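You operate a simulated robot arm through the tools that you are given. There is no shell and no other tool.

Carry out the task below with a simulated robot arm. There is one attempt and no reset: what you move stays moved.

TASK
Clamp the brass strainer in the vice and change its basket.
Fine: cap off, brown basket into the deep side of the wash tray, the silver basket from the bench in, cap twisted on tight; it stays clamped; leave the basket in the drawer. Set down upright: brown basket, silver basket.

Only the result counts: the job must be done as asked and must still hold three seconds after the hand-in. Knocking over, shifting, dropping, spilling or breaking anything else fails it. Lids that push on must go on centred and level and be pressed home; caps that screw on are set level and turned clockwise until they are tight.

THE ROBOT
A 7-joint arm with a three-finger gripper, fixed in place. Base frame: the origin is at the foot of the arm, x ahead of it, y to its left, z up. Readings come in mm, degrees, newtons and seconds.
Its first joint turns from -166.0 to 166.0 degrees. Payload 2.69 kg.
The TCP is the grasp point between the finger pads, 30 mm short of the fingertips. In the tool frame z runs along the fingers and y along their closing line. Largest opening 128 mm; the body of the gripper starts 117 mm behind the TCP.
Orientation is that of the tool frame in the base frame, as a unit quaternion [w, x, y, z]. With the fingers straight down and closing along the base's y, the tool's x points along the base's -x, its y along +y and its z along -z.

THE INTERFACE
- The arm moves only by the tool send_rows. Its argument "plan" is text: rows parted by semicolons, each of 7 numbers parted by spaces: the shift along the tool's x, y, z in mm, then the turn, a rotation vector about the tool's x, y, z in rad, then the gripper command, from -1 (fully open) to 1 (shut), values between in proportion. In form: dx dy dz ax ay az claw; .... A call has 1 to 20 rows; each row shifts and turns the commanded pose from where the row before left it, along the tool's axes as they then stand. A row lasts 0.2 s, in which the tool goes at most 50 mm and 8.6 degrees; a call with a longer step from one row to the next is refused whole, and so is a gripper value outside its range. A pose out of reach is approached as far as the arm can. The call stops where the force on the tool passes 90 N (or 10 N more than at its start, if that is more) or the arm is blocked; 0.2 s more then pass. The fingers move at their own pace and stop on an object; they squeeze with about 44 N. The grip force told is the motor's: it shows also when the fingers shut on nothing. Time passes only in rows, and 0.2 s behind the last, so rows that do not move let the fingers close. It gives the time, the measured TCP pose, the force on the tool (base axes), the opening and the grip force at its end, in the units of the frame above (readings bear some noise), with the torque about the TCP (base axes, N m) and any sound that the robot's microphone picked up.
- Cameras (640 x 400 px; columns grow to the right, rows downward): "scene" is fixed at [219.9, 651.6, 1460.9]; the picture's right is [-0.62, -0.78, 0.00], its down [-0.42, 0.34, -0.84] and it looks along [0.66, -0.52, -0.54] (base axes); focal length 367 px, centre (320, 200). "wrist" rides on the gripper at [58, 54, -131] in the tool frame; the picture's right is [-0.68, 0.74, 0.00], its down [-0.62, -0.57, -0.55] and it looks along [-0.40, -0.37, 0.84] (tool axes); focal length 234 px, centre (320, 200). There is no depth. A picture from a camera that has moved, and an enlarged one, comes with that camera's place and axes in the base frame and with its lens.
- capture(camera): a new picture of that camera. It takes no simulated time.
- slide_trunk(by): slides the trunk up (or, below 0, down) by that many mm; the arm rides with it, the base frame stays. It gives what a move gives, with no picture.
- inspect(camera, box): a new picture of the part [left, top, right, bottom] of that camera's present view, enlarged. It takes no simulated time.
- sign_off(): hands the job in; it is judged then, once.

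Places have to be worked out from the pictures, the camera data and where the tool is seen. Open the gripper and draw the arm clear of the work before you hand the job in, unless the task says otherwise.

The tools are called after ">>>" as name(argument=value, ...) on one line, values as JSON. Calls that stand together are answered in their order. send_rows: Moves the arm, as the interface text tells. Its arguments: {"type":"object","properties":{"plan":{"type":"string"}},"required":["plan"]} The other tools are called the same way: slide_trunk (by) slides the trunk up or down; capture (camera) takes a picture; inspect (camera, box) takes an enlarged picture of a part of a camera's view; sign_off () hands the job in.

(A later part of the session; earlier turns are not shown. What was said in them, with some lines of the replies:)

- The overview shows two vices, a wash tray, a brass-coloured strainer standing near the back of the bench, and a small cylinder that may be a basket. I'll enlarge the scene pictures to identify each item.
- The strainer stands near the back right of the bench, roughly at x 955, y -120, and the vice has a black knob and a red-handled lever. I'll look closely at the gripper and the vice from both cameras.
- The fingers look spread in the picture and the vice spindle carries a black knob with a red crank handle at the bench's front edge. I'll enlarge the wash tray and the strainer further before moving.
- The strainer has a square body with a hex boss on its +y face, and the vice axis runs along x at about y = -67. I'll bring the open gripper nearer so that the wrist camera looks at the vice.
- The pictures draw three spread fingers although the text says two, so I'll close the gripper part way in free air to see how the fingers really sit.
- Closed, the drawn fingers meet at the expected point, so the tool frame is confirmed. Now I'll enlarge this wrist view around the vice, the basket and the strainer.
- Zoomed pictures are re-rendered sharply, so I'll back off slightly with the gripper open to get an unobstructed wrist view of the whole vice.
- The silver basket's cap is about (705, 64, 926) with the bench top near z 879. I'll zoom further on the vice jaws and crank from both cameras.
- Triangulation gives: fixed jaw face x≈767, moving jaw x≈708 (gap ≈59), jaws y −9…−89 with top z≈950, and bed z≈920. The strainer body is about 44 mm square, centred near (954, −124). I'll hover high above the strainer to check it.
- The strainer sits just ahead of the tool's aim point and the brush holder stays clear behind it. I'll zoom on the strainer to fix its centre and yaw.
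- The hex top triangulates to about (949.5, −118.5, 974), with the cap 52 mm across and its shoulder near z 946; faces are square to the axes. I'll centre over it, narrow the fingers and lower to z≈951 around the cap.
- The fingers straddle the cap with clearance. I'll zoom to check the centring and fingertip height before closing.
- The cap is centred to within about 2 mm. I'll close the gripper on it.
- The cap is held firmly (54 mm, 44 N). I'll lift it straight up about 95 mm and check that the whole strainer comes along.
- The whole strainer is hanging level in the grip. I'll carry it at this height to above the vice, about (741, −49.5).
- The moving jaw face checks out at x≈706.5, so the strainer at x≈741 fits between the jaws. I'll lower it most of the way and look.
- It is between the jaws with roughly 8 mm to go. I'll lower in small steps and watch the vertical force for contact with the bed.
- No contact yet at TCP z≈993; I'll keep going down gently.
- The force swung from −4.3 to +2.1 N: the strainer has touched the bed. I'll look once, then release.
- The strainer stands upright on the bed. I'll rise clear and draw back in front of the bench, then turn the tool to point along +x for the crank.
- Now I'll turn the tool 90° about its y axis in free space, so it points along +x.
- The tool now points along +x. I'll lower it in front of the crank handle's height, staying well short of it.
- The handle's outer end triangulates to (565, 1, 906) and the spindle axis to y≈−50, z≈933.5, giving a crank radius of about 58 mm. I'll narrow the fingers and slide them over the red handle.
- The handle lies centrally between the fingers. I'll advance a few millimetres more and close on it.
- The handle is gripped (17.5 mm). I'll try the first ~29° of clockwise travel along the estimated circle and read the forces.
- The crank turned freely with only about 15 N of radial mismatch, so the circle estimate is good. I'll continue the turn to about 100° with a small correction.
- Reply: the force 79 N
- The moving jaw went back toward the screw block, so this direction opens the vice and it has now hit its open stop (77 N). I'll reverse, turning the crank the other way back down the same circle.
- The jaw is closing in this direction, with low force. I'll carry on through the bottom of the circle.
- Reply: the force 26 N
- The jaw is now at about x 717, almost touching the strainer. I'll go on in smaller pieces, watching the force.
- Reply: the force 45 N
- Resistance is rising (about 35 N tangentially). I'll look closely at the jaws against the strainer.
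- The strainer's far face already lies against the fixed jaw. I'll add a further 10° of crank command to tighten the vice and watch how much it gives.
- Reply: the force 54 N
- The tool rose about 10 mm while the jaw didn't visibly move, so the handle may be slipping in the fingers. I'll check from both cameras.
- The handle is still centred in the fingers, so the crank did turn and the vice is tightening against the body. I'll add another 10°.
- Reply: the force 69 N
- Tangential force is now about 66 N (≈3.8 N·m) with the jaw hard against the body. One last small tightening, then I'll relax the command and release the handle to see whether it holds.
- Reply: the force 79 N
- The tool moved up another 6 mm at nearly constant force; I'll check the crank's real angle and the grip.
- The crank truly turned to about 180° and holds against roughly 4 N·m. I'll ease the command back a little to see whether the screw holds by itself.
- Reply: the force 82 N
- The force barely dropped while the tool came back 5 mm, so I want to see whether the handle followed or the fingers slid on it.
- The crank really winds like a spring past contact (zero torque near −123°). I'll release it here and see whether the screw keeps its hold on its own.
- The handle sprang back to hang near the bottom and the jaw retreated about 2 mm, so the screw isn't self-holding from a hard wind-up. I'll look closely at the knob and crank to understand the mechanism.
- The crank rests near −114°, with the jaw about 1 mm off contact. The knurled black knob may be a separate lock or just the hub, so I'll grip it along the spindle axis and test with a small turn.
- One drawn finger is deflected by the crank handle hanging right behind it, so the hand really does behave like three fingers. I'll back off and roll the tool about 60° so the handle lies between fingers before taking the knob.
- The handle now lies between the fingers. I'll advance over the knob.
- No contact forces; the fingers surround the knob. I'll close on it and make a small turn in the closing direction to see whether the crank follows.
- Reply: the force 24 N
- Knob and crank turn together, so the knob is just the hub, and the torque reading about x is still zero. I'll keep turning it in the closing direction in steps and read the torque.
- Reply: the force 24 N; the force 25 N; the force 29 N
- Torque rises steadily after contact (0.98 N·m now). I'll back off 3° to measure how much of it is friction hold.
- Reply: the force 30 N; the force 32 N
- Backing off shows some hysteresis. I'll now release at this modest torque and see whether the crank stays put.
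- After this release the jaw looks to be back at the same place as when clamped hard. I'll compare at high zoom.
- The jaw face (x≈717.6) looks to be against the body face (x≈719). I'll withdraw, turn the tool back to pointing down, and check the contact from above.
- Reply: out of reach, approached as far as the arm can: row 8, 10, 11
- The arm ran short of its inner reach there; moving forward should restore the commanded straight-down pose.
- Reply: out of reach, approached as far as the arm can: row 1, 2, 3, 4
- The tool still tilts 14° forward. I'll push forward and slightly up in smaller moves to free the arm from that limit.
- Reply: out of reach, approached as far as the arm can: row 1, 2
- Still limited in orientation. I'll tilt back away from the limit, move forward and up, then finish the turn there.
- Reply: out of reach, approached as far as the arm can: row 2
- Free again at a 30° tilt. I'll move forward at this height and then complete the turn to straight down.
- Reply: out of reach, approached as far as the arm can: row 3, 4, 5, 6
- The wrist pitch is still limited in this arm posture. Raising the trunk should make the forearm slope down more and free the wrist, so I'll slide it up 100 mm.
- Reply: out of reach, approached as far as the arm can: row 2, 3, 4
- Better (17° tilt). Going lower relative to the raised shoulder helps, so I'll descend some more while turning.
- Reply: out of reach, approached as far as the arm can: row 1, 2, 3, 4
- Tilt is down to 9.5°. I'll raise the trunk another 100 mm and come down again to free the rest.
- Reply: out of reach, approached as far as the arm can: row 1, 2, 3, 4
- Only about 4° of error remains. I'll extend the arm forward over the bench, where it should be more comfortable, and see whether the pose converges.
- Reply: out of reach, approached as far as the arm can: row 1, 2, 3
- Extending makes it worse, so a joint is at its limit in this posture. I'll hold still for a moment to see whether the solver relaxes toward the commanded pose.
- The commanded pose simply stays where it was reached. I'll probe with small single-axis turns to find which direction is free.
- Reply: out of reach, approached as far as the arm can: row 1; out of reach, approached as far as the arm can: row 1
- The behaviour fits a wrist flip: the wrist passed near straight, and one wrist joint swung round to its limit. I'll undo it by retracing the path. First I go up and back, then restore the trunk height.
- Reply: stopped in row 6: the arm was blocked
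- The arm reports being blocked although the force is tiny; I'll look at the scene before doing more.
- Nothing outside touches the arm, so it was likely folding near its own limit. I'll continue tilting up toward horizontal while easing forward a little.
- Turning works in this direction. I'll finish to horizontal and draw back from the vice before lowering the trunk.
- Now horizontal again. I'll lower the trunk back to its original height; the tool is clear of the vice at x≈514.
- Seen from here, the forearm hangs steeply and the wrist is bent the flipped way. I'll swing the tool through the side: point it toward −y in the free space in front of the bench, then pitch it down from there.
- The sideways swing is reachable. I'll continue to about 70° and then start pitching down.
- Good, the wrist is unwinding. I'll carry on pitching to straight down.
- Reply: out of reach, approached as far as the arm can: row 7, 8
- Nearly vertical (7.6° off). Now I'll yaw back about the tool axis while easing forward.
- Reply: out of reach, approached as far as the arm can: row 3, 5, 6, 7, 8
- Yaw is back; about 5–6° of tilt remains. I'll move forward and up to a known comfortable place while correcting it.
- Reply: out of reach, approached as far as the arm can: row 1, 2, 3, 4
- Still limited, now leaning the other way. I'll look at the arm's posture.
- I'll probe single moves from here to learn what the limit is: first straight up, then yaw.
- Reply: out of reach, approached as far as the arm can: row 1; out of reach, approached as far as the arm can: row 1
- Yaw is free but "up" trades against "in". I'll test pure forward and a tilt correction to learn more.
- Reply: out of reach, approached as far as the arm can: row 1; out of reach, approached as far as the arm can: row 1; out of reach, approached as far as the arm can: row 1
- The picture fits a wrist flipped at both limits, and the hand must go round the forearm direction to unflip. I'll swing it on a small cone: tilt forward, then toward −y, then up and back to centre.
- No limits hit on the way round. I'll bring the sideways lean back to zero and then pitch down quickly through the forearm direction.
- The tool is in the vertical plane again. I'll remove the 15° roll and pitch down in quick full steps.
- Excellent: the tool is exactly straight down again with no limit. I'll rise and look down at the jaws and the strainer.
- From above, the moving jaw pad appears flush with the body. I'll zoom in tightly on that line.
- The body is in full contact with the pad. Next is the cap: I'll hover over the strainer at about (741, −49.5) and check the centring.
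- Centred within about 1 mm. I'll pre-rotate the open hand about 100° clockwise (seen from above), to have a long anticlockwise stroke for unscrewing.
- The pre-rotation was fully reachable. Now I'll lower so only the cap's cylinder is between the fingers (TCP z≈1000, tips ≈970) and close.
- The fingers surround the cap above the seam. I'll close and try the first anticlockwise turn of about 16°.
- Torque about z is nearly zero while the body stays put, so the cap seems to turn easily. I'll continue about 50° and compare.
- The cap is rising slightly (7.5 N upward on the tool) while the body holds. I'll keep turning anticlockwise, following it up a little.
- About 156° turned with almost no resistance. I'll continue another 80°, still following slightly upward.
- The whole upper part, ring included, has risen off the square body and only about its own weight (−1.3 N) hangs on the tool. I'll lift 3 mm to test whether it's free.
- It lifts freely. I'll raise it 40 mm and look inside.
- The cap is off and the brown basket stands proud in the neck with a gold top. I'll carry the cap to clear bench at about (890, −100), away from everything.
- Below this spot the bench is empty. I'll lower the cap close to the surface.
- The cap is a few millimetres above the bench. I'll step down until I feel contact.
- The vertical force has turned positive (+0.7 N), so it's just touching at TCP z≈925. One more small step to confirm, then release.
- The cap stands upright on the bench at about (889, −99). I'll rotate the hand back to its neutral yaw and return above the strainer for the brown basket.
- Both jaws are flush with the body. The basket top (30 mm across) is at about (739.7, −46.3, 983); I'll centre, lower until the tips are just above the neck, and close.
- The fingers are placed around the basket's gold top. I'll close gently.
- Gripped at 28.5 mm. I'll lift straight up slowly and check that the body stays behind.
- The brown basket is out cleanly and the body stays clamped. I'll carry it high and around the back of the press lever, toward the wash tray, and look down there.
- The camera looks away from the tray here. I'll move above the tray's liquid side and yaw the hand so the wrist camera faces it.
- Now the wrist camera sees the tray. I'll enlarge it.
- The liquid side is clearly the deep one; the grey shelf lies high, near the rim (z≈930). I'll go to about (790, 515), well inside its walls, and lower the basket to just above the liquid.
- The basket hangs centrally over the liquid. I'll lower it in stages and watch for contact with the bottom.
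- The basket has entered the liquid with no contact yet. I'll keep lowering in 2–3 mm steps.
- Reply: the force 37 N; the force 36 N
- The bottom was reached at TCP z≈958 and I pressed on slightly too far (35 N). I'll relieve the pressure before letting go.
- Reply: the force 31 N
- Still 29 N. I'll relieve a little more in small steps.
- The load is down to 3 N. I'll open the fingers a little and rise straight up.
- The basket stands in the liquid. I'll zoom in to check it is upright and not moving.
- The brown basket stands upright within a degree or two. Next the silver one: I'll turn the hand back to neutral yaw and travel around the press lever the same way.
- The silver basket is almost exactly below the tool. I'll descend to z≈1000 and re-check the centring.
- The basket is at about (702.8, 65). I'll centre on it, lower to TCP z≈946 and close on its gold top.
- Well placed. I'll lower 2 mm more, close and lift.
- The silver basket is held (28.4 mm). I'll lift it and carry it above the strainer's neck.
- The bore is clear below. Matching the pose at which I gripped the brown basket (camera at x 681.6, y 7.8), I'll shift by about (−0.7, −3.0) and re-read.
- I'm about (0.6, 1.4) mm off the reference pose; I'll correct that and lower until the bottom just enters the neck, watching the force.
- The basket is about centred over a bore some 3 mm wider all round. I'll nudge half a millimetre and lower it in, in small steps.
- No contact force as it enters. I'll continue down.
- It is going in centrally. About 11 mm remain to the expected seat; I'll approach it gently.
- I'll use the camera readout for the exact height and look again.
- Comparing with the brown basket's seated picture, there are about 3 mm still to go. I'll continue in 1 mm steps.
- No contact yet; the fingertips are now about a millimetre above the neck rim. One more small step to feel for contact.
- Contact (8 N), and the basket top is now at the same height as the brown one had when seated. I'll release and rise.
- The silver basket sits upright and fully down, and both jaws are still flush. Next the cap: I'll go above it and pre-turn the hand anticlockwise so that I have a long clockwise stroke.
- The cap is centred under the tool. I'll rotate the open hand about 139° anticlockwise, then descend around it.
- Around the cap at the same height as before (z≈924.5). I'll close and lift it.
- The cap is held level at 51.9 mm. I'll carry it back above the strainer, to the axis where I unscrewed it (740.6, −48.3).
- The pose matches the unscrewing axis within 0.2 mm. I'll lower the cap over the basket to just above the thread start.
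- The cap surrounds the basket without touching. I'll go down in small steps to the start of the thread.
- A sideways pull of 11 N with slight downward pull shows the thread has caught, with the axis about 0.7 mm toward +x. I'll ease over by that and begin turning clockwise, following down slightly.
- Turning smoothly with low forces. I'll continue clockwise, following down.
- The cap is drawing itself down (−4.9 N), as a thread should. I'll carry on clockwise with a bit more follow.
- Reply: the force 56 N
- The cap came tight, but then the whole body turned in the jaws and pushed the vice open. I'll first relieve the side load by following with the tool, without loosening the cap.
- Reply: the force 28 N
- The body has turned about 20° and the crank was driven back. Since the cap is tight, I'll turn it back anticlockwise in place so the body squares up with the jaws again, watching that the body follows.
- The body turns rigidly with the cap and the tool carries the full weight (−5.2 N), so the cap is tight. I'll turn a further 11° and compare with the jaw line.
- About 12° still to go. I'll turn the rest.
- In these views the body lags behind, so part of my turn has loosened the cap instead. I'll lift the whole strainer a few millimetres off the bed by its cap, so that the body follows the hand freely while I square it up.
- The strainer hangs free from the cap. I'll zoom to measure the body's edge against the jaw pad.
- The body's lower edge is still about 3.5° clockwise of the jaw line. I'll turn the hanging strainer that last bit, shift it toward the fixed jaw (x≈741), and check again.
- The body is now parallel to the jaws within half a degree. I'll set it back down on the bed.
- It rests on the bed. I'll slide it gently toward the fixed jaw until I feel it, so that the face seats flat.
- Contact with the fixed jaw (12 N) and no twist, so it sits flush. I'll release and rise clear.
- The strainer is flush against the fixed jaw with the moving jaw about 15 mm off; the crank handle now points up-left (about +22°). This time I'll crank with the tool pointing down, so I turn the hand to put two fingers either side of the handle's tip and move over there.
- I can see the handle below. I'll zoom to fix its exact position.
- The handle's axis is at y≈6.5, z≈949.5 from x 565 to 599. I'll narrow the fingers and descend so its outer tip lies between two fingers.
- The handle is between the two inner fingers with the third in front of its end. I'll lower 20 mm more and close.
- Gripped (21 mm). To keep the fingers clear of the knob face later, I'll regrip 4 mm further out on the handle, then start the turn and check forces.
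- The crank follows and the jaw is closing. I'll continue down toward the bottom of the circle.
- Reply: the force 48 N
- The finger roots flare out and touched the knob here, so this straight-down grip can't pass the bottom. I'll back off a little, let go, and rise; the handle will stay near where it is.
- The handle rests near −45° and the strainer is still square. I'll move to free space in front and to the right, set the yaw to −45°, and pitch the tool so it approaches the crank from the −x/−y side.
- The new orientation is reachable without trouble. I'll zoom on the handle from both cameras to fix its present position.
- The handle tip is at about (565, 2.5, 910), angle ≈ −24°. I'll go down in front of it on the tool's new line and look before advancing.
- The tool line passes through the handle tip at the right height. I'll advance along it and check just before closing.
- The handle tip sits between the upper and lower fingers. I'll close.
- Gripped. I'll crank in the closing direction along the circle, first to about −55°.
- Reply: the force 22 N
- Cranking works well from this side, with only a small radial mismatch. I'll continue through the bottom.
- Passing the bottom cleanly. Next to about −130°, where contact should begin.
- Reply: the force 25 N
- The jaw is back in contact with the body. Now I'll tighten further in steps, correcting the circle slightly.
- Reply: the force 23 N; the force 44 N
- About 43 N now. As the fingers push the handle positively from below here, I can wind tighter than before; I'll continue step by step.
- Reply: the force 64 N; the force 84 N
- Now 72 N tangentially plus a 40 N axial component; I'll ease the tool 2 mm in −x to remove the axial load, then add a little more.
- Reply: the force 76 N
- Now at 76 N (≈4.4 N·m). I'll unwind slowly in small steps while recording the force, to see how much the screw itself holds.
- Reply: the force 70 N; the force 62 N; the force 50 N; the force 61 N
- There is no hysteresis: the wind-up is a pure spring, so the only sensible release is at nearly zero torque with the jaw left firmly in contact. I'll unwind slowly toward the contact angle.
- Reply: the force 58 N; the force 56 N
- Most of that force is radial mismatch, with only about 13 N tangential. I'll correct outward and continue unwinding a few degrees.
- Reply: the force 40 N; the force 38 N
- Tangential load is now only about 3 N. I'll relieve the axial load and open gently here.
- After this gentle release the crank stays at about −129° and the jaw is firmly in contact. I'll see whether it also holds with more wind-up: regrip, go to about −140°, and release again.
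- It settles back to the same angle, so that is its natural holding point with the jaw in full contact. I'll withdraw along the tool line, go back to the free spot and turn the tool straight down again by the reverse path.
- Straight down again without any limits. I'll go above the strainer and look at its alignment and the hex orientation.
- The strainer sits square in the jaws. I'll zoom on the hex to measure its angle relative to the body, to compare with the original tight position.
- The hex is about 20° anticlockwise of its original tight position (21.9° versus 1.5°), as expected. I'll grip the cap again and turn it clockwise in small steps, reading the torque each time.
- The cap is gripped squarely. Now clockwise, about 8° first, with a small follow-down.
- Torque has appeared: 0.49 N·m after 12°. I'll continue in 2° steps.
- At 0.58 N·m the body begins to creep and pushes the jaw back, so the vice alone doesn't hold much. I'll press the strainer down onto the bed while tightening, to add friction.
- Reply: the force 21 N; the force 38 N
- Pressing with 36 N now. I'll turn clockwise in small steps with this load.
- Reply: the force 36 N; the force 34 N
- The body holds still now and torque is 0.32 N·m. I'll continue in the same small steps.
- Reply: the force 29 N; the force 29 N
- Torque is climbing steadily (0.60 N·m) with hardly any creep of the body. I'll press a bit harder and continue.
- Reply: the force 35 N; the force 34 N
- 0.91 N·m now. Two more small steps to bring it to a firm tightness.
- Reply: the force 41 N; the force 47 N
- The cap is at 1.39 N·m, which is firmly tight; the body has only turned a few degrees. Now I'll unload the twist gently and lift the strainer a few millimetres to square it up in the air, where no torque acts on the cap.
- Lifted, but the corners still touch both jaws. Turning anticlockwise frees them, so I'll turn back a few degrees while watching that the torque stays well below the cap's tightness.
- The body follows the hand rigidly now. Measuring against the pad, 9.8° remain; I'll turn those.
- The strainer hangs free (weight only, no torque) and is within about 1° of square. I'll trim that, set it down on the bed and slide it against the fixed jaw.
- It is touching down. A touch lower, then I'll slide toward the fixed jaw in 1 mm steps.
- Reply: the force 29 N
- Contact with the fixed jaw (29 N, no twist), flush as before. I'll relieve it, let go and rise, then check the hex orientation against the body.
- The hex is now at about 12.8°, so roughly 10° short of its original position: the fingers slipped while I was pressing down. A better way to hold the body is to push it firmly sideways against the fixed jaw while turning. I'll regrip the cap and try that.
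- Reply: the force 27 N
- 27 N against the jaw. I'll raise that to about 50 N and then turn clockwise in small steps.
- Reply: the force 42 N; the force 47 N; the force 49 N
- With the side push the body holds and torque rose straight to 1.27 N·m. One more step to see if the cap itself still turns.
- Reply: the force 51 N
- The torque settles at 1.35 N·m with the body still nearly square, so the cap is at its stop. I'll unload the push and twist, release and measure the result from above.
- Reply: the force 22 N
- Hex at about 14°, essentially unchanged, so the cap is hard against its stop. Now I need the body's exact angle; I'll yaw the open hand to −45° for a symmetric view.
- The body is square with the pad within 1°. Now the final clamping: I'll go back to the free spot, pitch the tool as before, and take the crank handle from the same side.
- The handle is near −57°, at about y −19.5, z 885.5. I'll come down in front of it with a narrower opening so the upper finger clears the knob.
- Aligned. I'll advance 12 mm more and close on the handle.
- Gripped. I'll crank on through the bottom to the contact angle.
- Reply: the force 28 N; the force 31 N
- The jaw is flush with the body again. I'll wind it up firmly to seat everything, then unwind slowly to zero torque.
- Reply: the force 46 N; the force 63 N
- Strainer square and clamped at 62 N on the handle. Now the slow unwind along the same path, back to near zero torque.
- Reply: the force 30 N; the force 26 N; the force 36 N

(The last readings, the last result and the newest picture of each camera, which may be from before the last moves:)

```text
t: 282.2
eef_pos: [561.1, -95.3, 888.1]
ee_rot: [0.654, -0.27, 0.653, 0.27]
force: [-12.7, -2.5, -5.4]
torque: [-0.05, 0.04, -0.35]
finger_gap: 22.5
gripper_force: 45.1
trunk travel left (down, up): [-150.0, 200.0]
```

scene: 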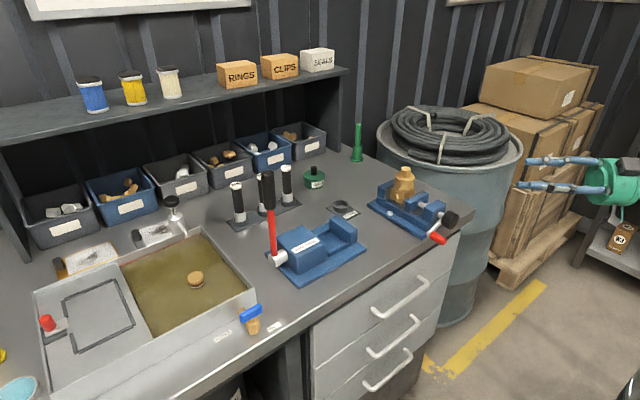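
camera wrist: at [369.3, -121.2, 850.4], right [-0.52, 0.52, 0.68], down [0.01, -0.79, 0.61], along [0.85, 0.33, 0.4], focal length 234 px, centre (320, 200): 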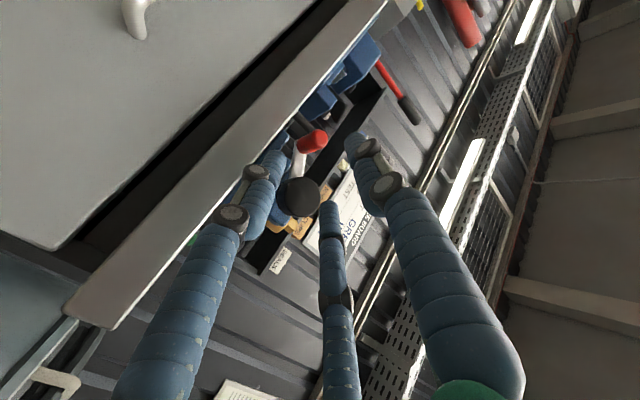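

Tangential load is now about 1.5 N. I'll open gently here and look at the crank and jaws.

>>> send_rows(plan="0 0 0 0 0 0 0.6;0 0 0 0 0 0 0.5;0 0 0 0 0 0 0.43;0 0 0 0 0 0 0.43")

>>> inspect(camera="scene", box=[425, 200, 475, 250])

>>> inspect(camera="scene", box=[396, 184, 420, 208])

```text
t: 283.2
eef_pos: [561.3, -94.5, 888.3]
ee_rot: [0.654, -0.271, 0.653, 0.27]
force: [0.5, 0.3, 0.0]
torque: [-0.01, 0.02, 0.03]
finger_gap: 36.3
gripper_force: 0.0
trunk travel left (down, up): [-150.0, 200.0]
```

```text
8.00 times, centred on (450, 225) of scene
camera zoom: at [219.9, 651.6, 1460.9], right [-0.62, -0.78, 0.0], down [-0.42, 0.34, -0.84], along [0.66, -0.52, -0.54], focal length 2934 px, centre (-720, 0)
```

zoom: 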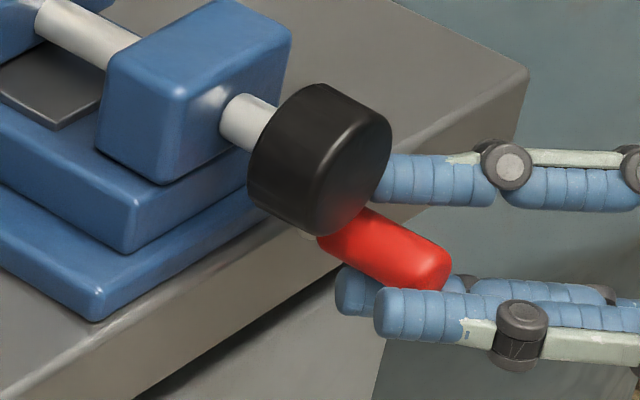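

```text
16.00 times, centred on (408, 196) of scene
camera zoom: at [219.9, 651.6, 1460.9], right [-0.62, -0.78, 0.0], down [-0.42, 0.34, -0.84], along [0.66, -0.52, -0.54], focal length 5869 px, centre (-1088, 264)
```

zoom: 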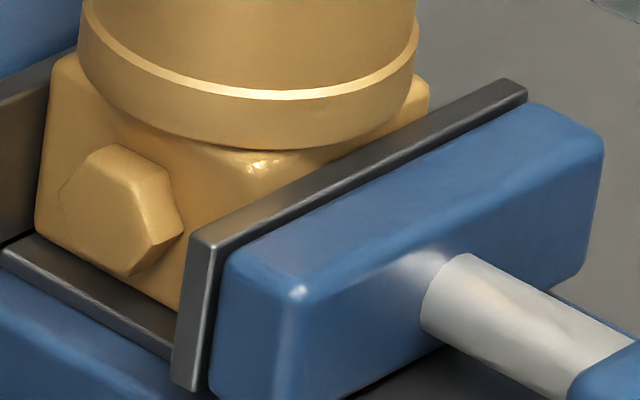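

The jaw and pad are exactly where they were when fully clamped, and the crank stays put. I'll withdraw, return the tool to straight down by the known path, and retreat upward.

>>> send_rows(plan="0 0 -25 0 0 0 0.3;0 0 -30 0 0 0 0.3;0 0 -30 0 0 0 0.3;-35 -5 -5 0 0 0 0.3;-35 -5 -5 0 0 0 0.3;-35 0 0 0 0 0 0.3;-35 0 0 0 0 0 0.3;-40 0 0 0 0 0 0.3;0 0 0 0 0 0 0.3")

>>> send_rows(plan="0 0 0 0 0.1428 0 0;0 0 0 0 0.1428 0 0;0 0 0 0 0.1428 0 0;0 0 0 0 0.1428 0 0;0 0 0 0 0.1428 0 0;0 0 0 0 0.1428 0 0;0 0 0 0 0.1428 0 0;0 0 0 0 0.1428 0 0;0 0 0 0 0.1428 0 0;0 0 0 0 0.1428 0 0;0 0 0 0 0.1428 0 0;0 0 0 0 0 0 0")

>>> send_rows(plan="-37 -11.2 -5 0 0 0 -0.3;-37 -11.2 -5 0 0 0 -0.3;-37 -11.2 -5 0 0 0 -0.3;-37 -11.2 -5 0 0 0 -0.3;-37 -11.2 0 0 0 0 -0.3;-20 -6 0 0 0 0 -0.3;0 0 0 0 0 0 -0.3")

>>> capture(camera="wrist")

>>> capture(camera="scene")

```text
t: 285.2
eef_pos: [499.9, -167.2, 1068.7]
ee_rot: [0.654, -0.271, 0.653, 0.27]
force: [0.1, 1.2, 0.2]
torque: [0.02, 0.02, -0.05]
finger_gap: 44.8
gripper_force: 0.1
trunk travel left (down, up): [-150.0, 200.0]
```

```text
t: 287.8
eef_pos: [500.1, -169.1, 1069.6]
ee_rot: [0.0, -0.382, 0.924, -0.001]
force: [-0.5, 0.0, -0.8]
torque: [0.0, 0.0, 0.02]
finger_gap: 63.7
gripper_force: 0.0
trunk travel left (down, up): [-150.0, 200.0]
```

```text
t: 289.4
eef_pos: [690.6, -67.7, 1088.9]
ee_rot: [0.001, -0.382, 0.924, 0.0]
force: [-0.1, -0.1, 0.5]
torque: [0.0, 0.05, -0.03]
finger_gap: 83.2
gripper_force: 0.1
trunk travel left (down, up): [-150.0, 200.0]
```

```text
taken
camera wrist: at [609.9, -70.3, 1218.6], right [-0.04, 1.0, 0.0], down [0.83, 0.04, 0.55], along [0.55, 0.02, -0.83], focal length 234 px, centre (320, 200)
```

wrist: 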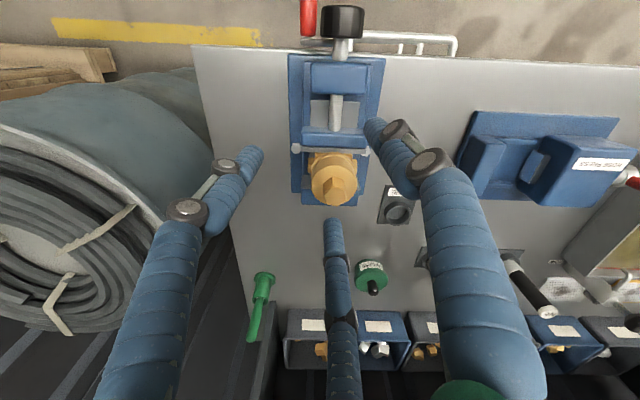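

```text
taken
```

scene: 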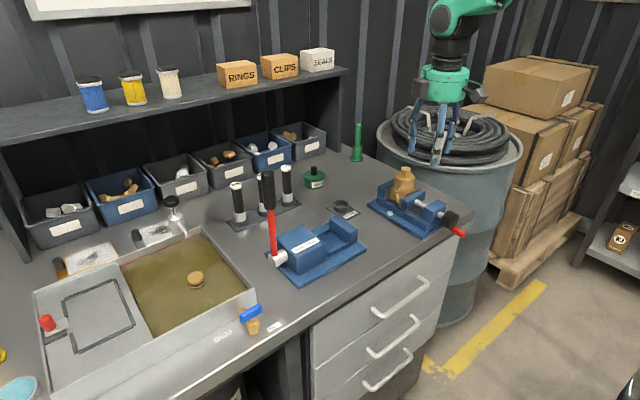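

Everything looks in order. I'll zoom on the clamped strainer from above and on the brown basket for a last check.

>>> inspect(camera="wrist", box=[290, 110, 380, 220])

>>> inspect(camera="scene", box=[180, 258, 212, 290])

>>> inspect(camera="scene", box=[385, 155, 435, 205])

```text
3.64 times, centred on (335, 165) of wrist
camera zoom: at [609.9, -70.3, 1218.6], right [-0.04, 1.0, 0.0], down [0.83, 0.04, 0.55], along [0.55, 0.02, -0.83], focal length 852 px, centre (266, 327)
```

zoom: 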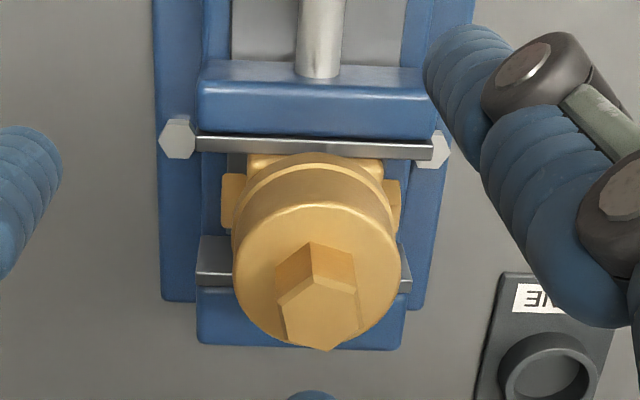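

```text
12.50 times, centred on (196, 274) of scene
camera zoom: at [219.9, 651.6, 1460.9], right [-0.62, -0.78, 0.0], down [-0.42, 0.34, -0.84], along [0.66, -0.52, -0.54], focal length 4585 px, centre (1870, -725)
```

zoom: 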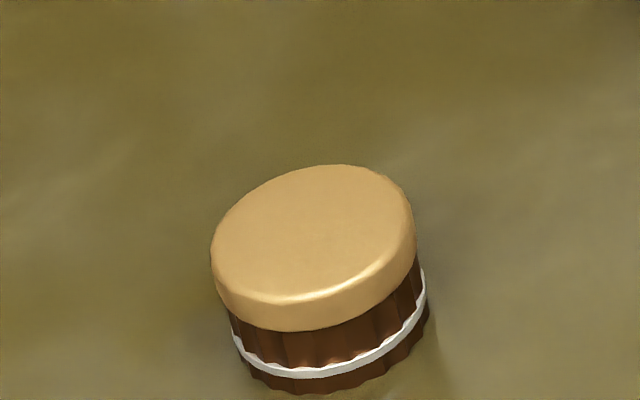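

```text
8.00 times, centred on (410, 180) of scene
camera zoom: at [219.9, 651.6, 1460.9], right [-0.62, -0.78, 0.0], down [-0.42, 0.34, -0.84], along [0.66, -0.52, -0.54], focal length 2934 px, centre (-400, 360)
```

zoom: 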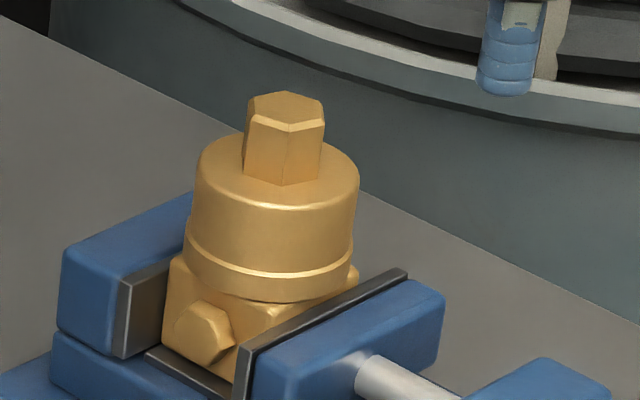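

The strainer is square in the jaws with its cap level and fully down, and the brown basket stands upright in the liquid. I'll draw the open hand up and away from the bench before handing in.

>>> send_rows(plan="0 0 -35 0 0 0 -1;0 0 -35 0 0 0 -1;20 -10 -30 0 0 0 -1;35 -20 -20 0 0 0 -1;35 -20 0 0 0 0 -1;35 -20 0 0 0 0 -1;0 0 0 0 0 0 -1;0 0 0 0 0 0 -1")

>>> capture(camera="scene")

>>> inspect(camera="scene", box=[375, 150, 475, 250])

```text
t: 291.2
eef_pos: [651.7, -204.6, 1211.9]
ee_rot: [0.002, -0.384, 0.923, 0.0]
force: [0.0, -0.7, -0.2]
torque: [0.03, 0.01, 0.01]
finger_gap: 128.0
gripper_force: 0.1
trunk travel left (down, up): [-150.0, 200.0]
```

```text
taken
```

scene: 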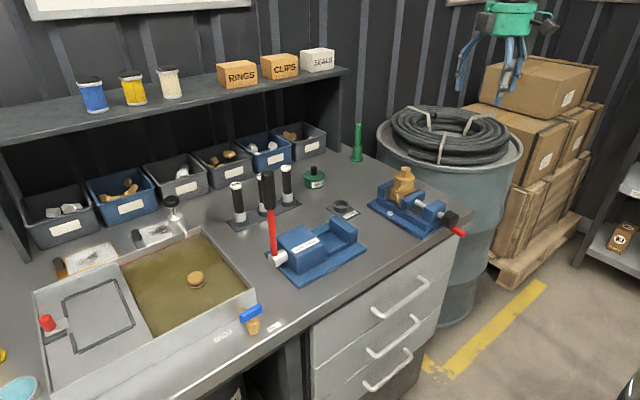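

```text
4.00 times, centred on (425, 200) of scene
camera zoom: at [219.9, 651.6, 1460.9], right [-0.62, -0.78, 0.0], down [-0.42, 0.34, -0.84], along [0.66, -0.52, -0.54], focal length 1467 px, centre (-100, 200)
```

zoom: 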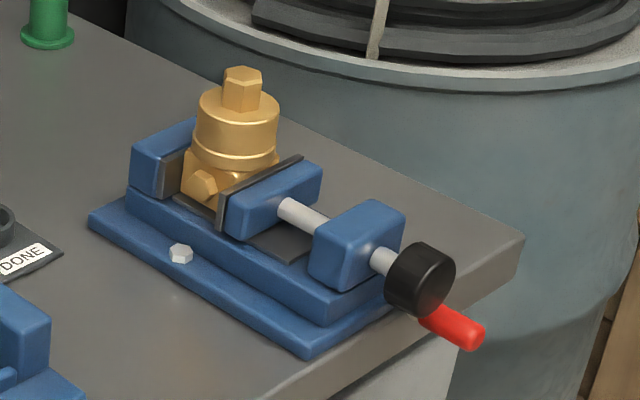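

The strainer is still in the closed jaws with its cap on, and the brown basket is standing in the deep side. The arm is clear with the gripper open, so I'm handing the job in.

>>> sign_off()

```text
The job is handed in.
```

I handed the job in with every step done, but the vice holds the strainer only lightly, and I don't know how the result was judged.

- **Strainer:** it is square in the vice with both jaws flush against the body. The screw does not hold by itself: wound tight, the crank springs back until the jaw only just presses. I released it at that point, and it was still there in the last picture before hand-in.
- **Cap:** it is on level, fully down and tight. I brought it to about 1.35 N·m while pushing the body against the fixed jaw. The hex stands about 12° away from its starting position, but the cap no longer turned at that torque.
- **Brown basket:** it stands upright in the liquid side of the wash tray, which I took to be the deep side because the other side is a high shelf. I pressed it onto the bottom with about 37 N before letting go.
- **Silver basket:** it is inside the strainer, upright and seated as low as the brown one was.
- **Slip along the way:** on the first tightening, the body turned in the jaws and pushed the vice open. I squared the strainer up again, tightened the cap again and closed the vice again.
- **The rest:** I saw nothing else moved or knocked over, and I did not touch the drawer or its basket. The arm is clear with the gripper open.
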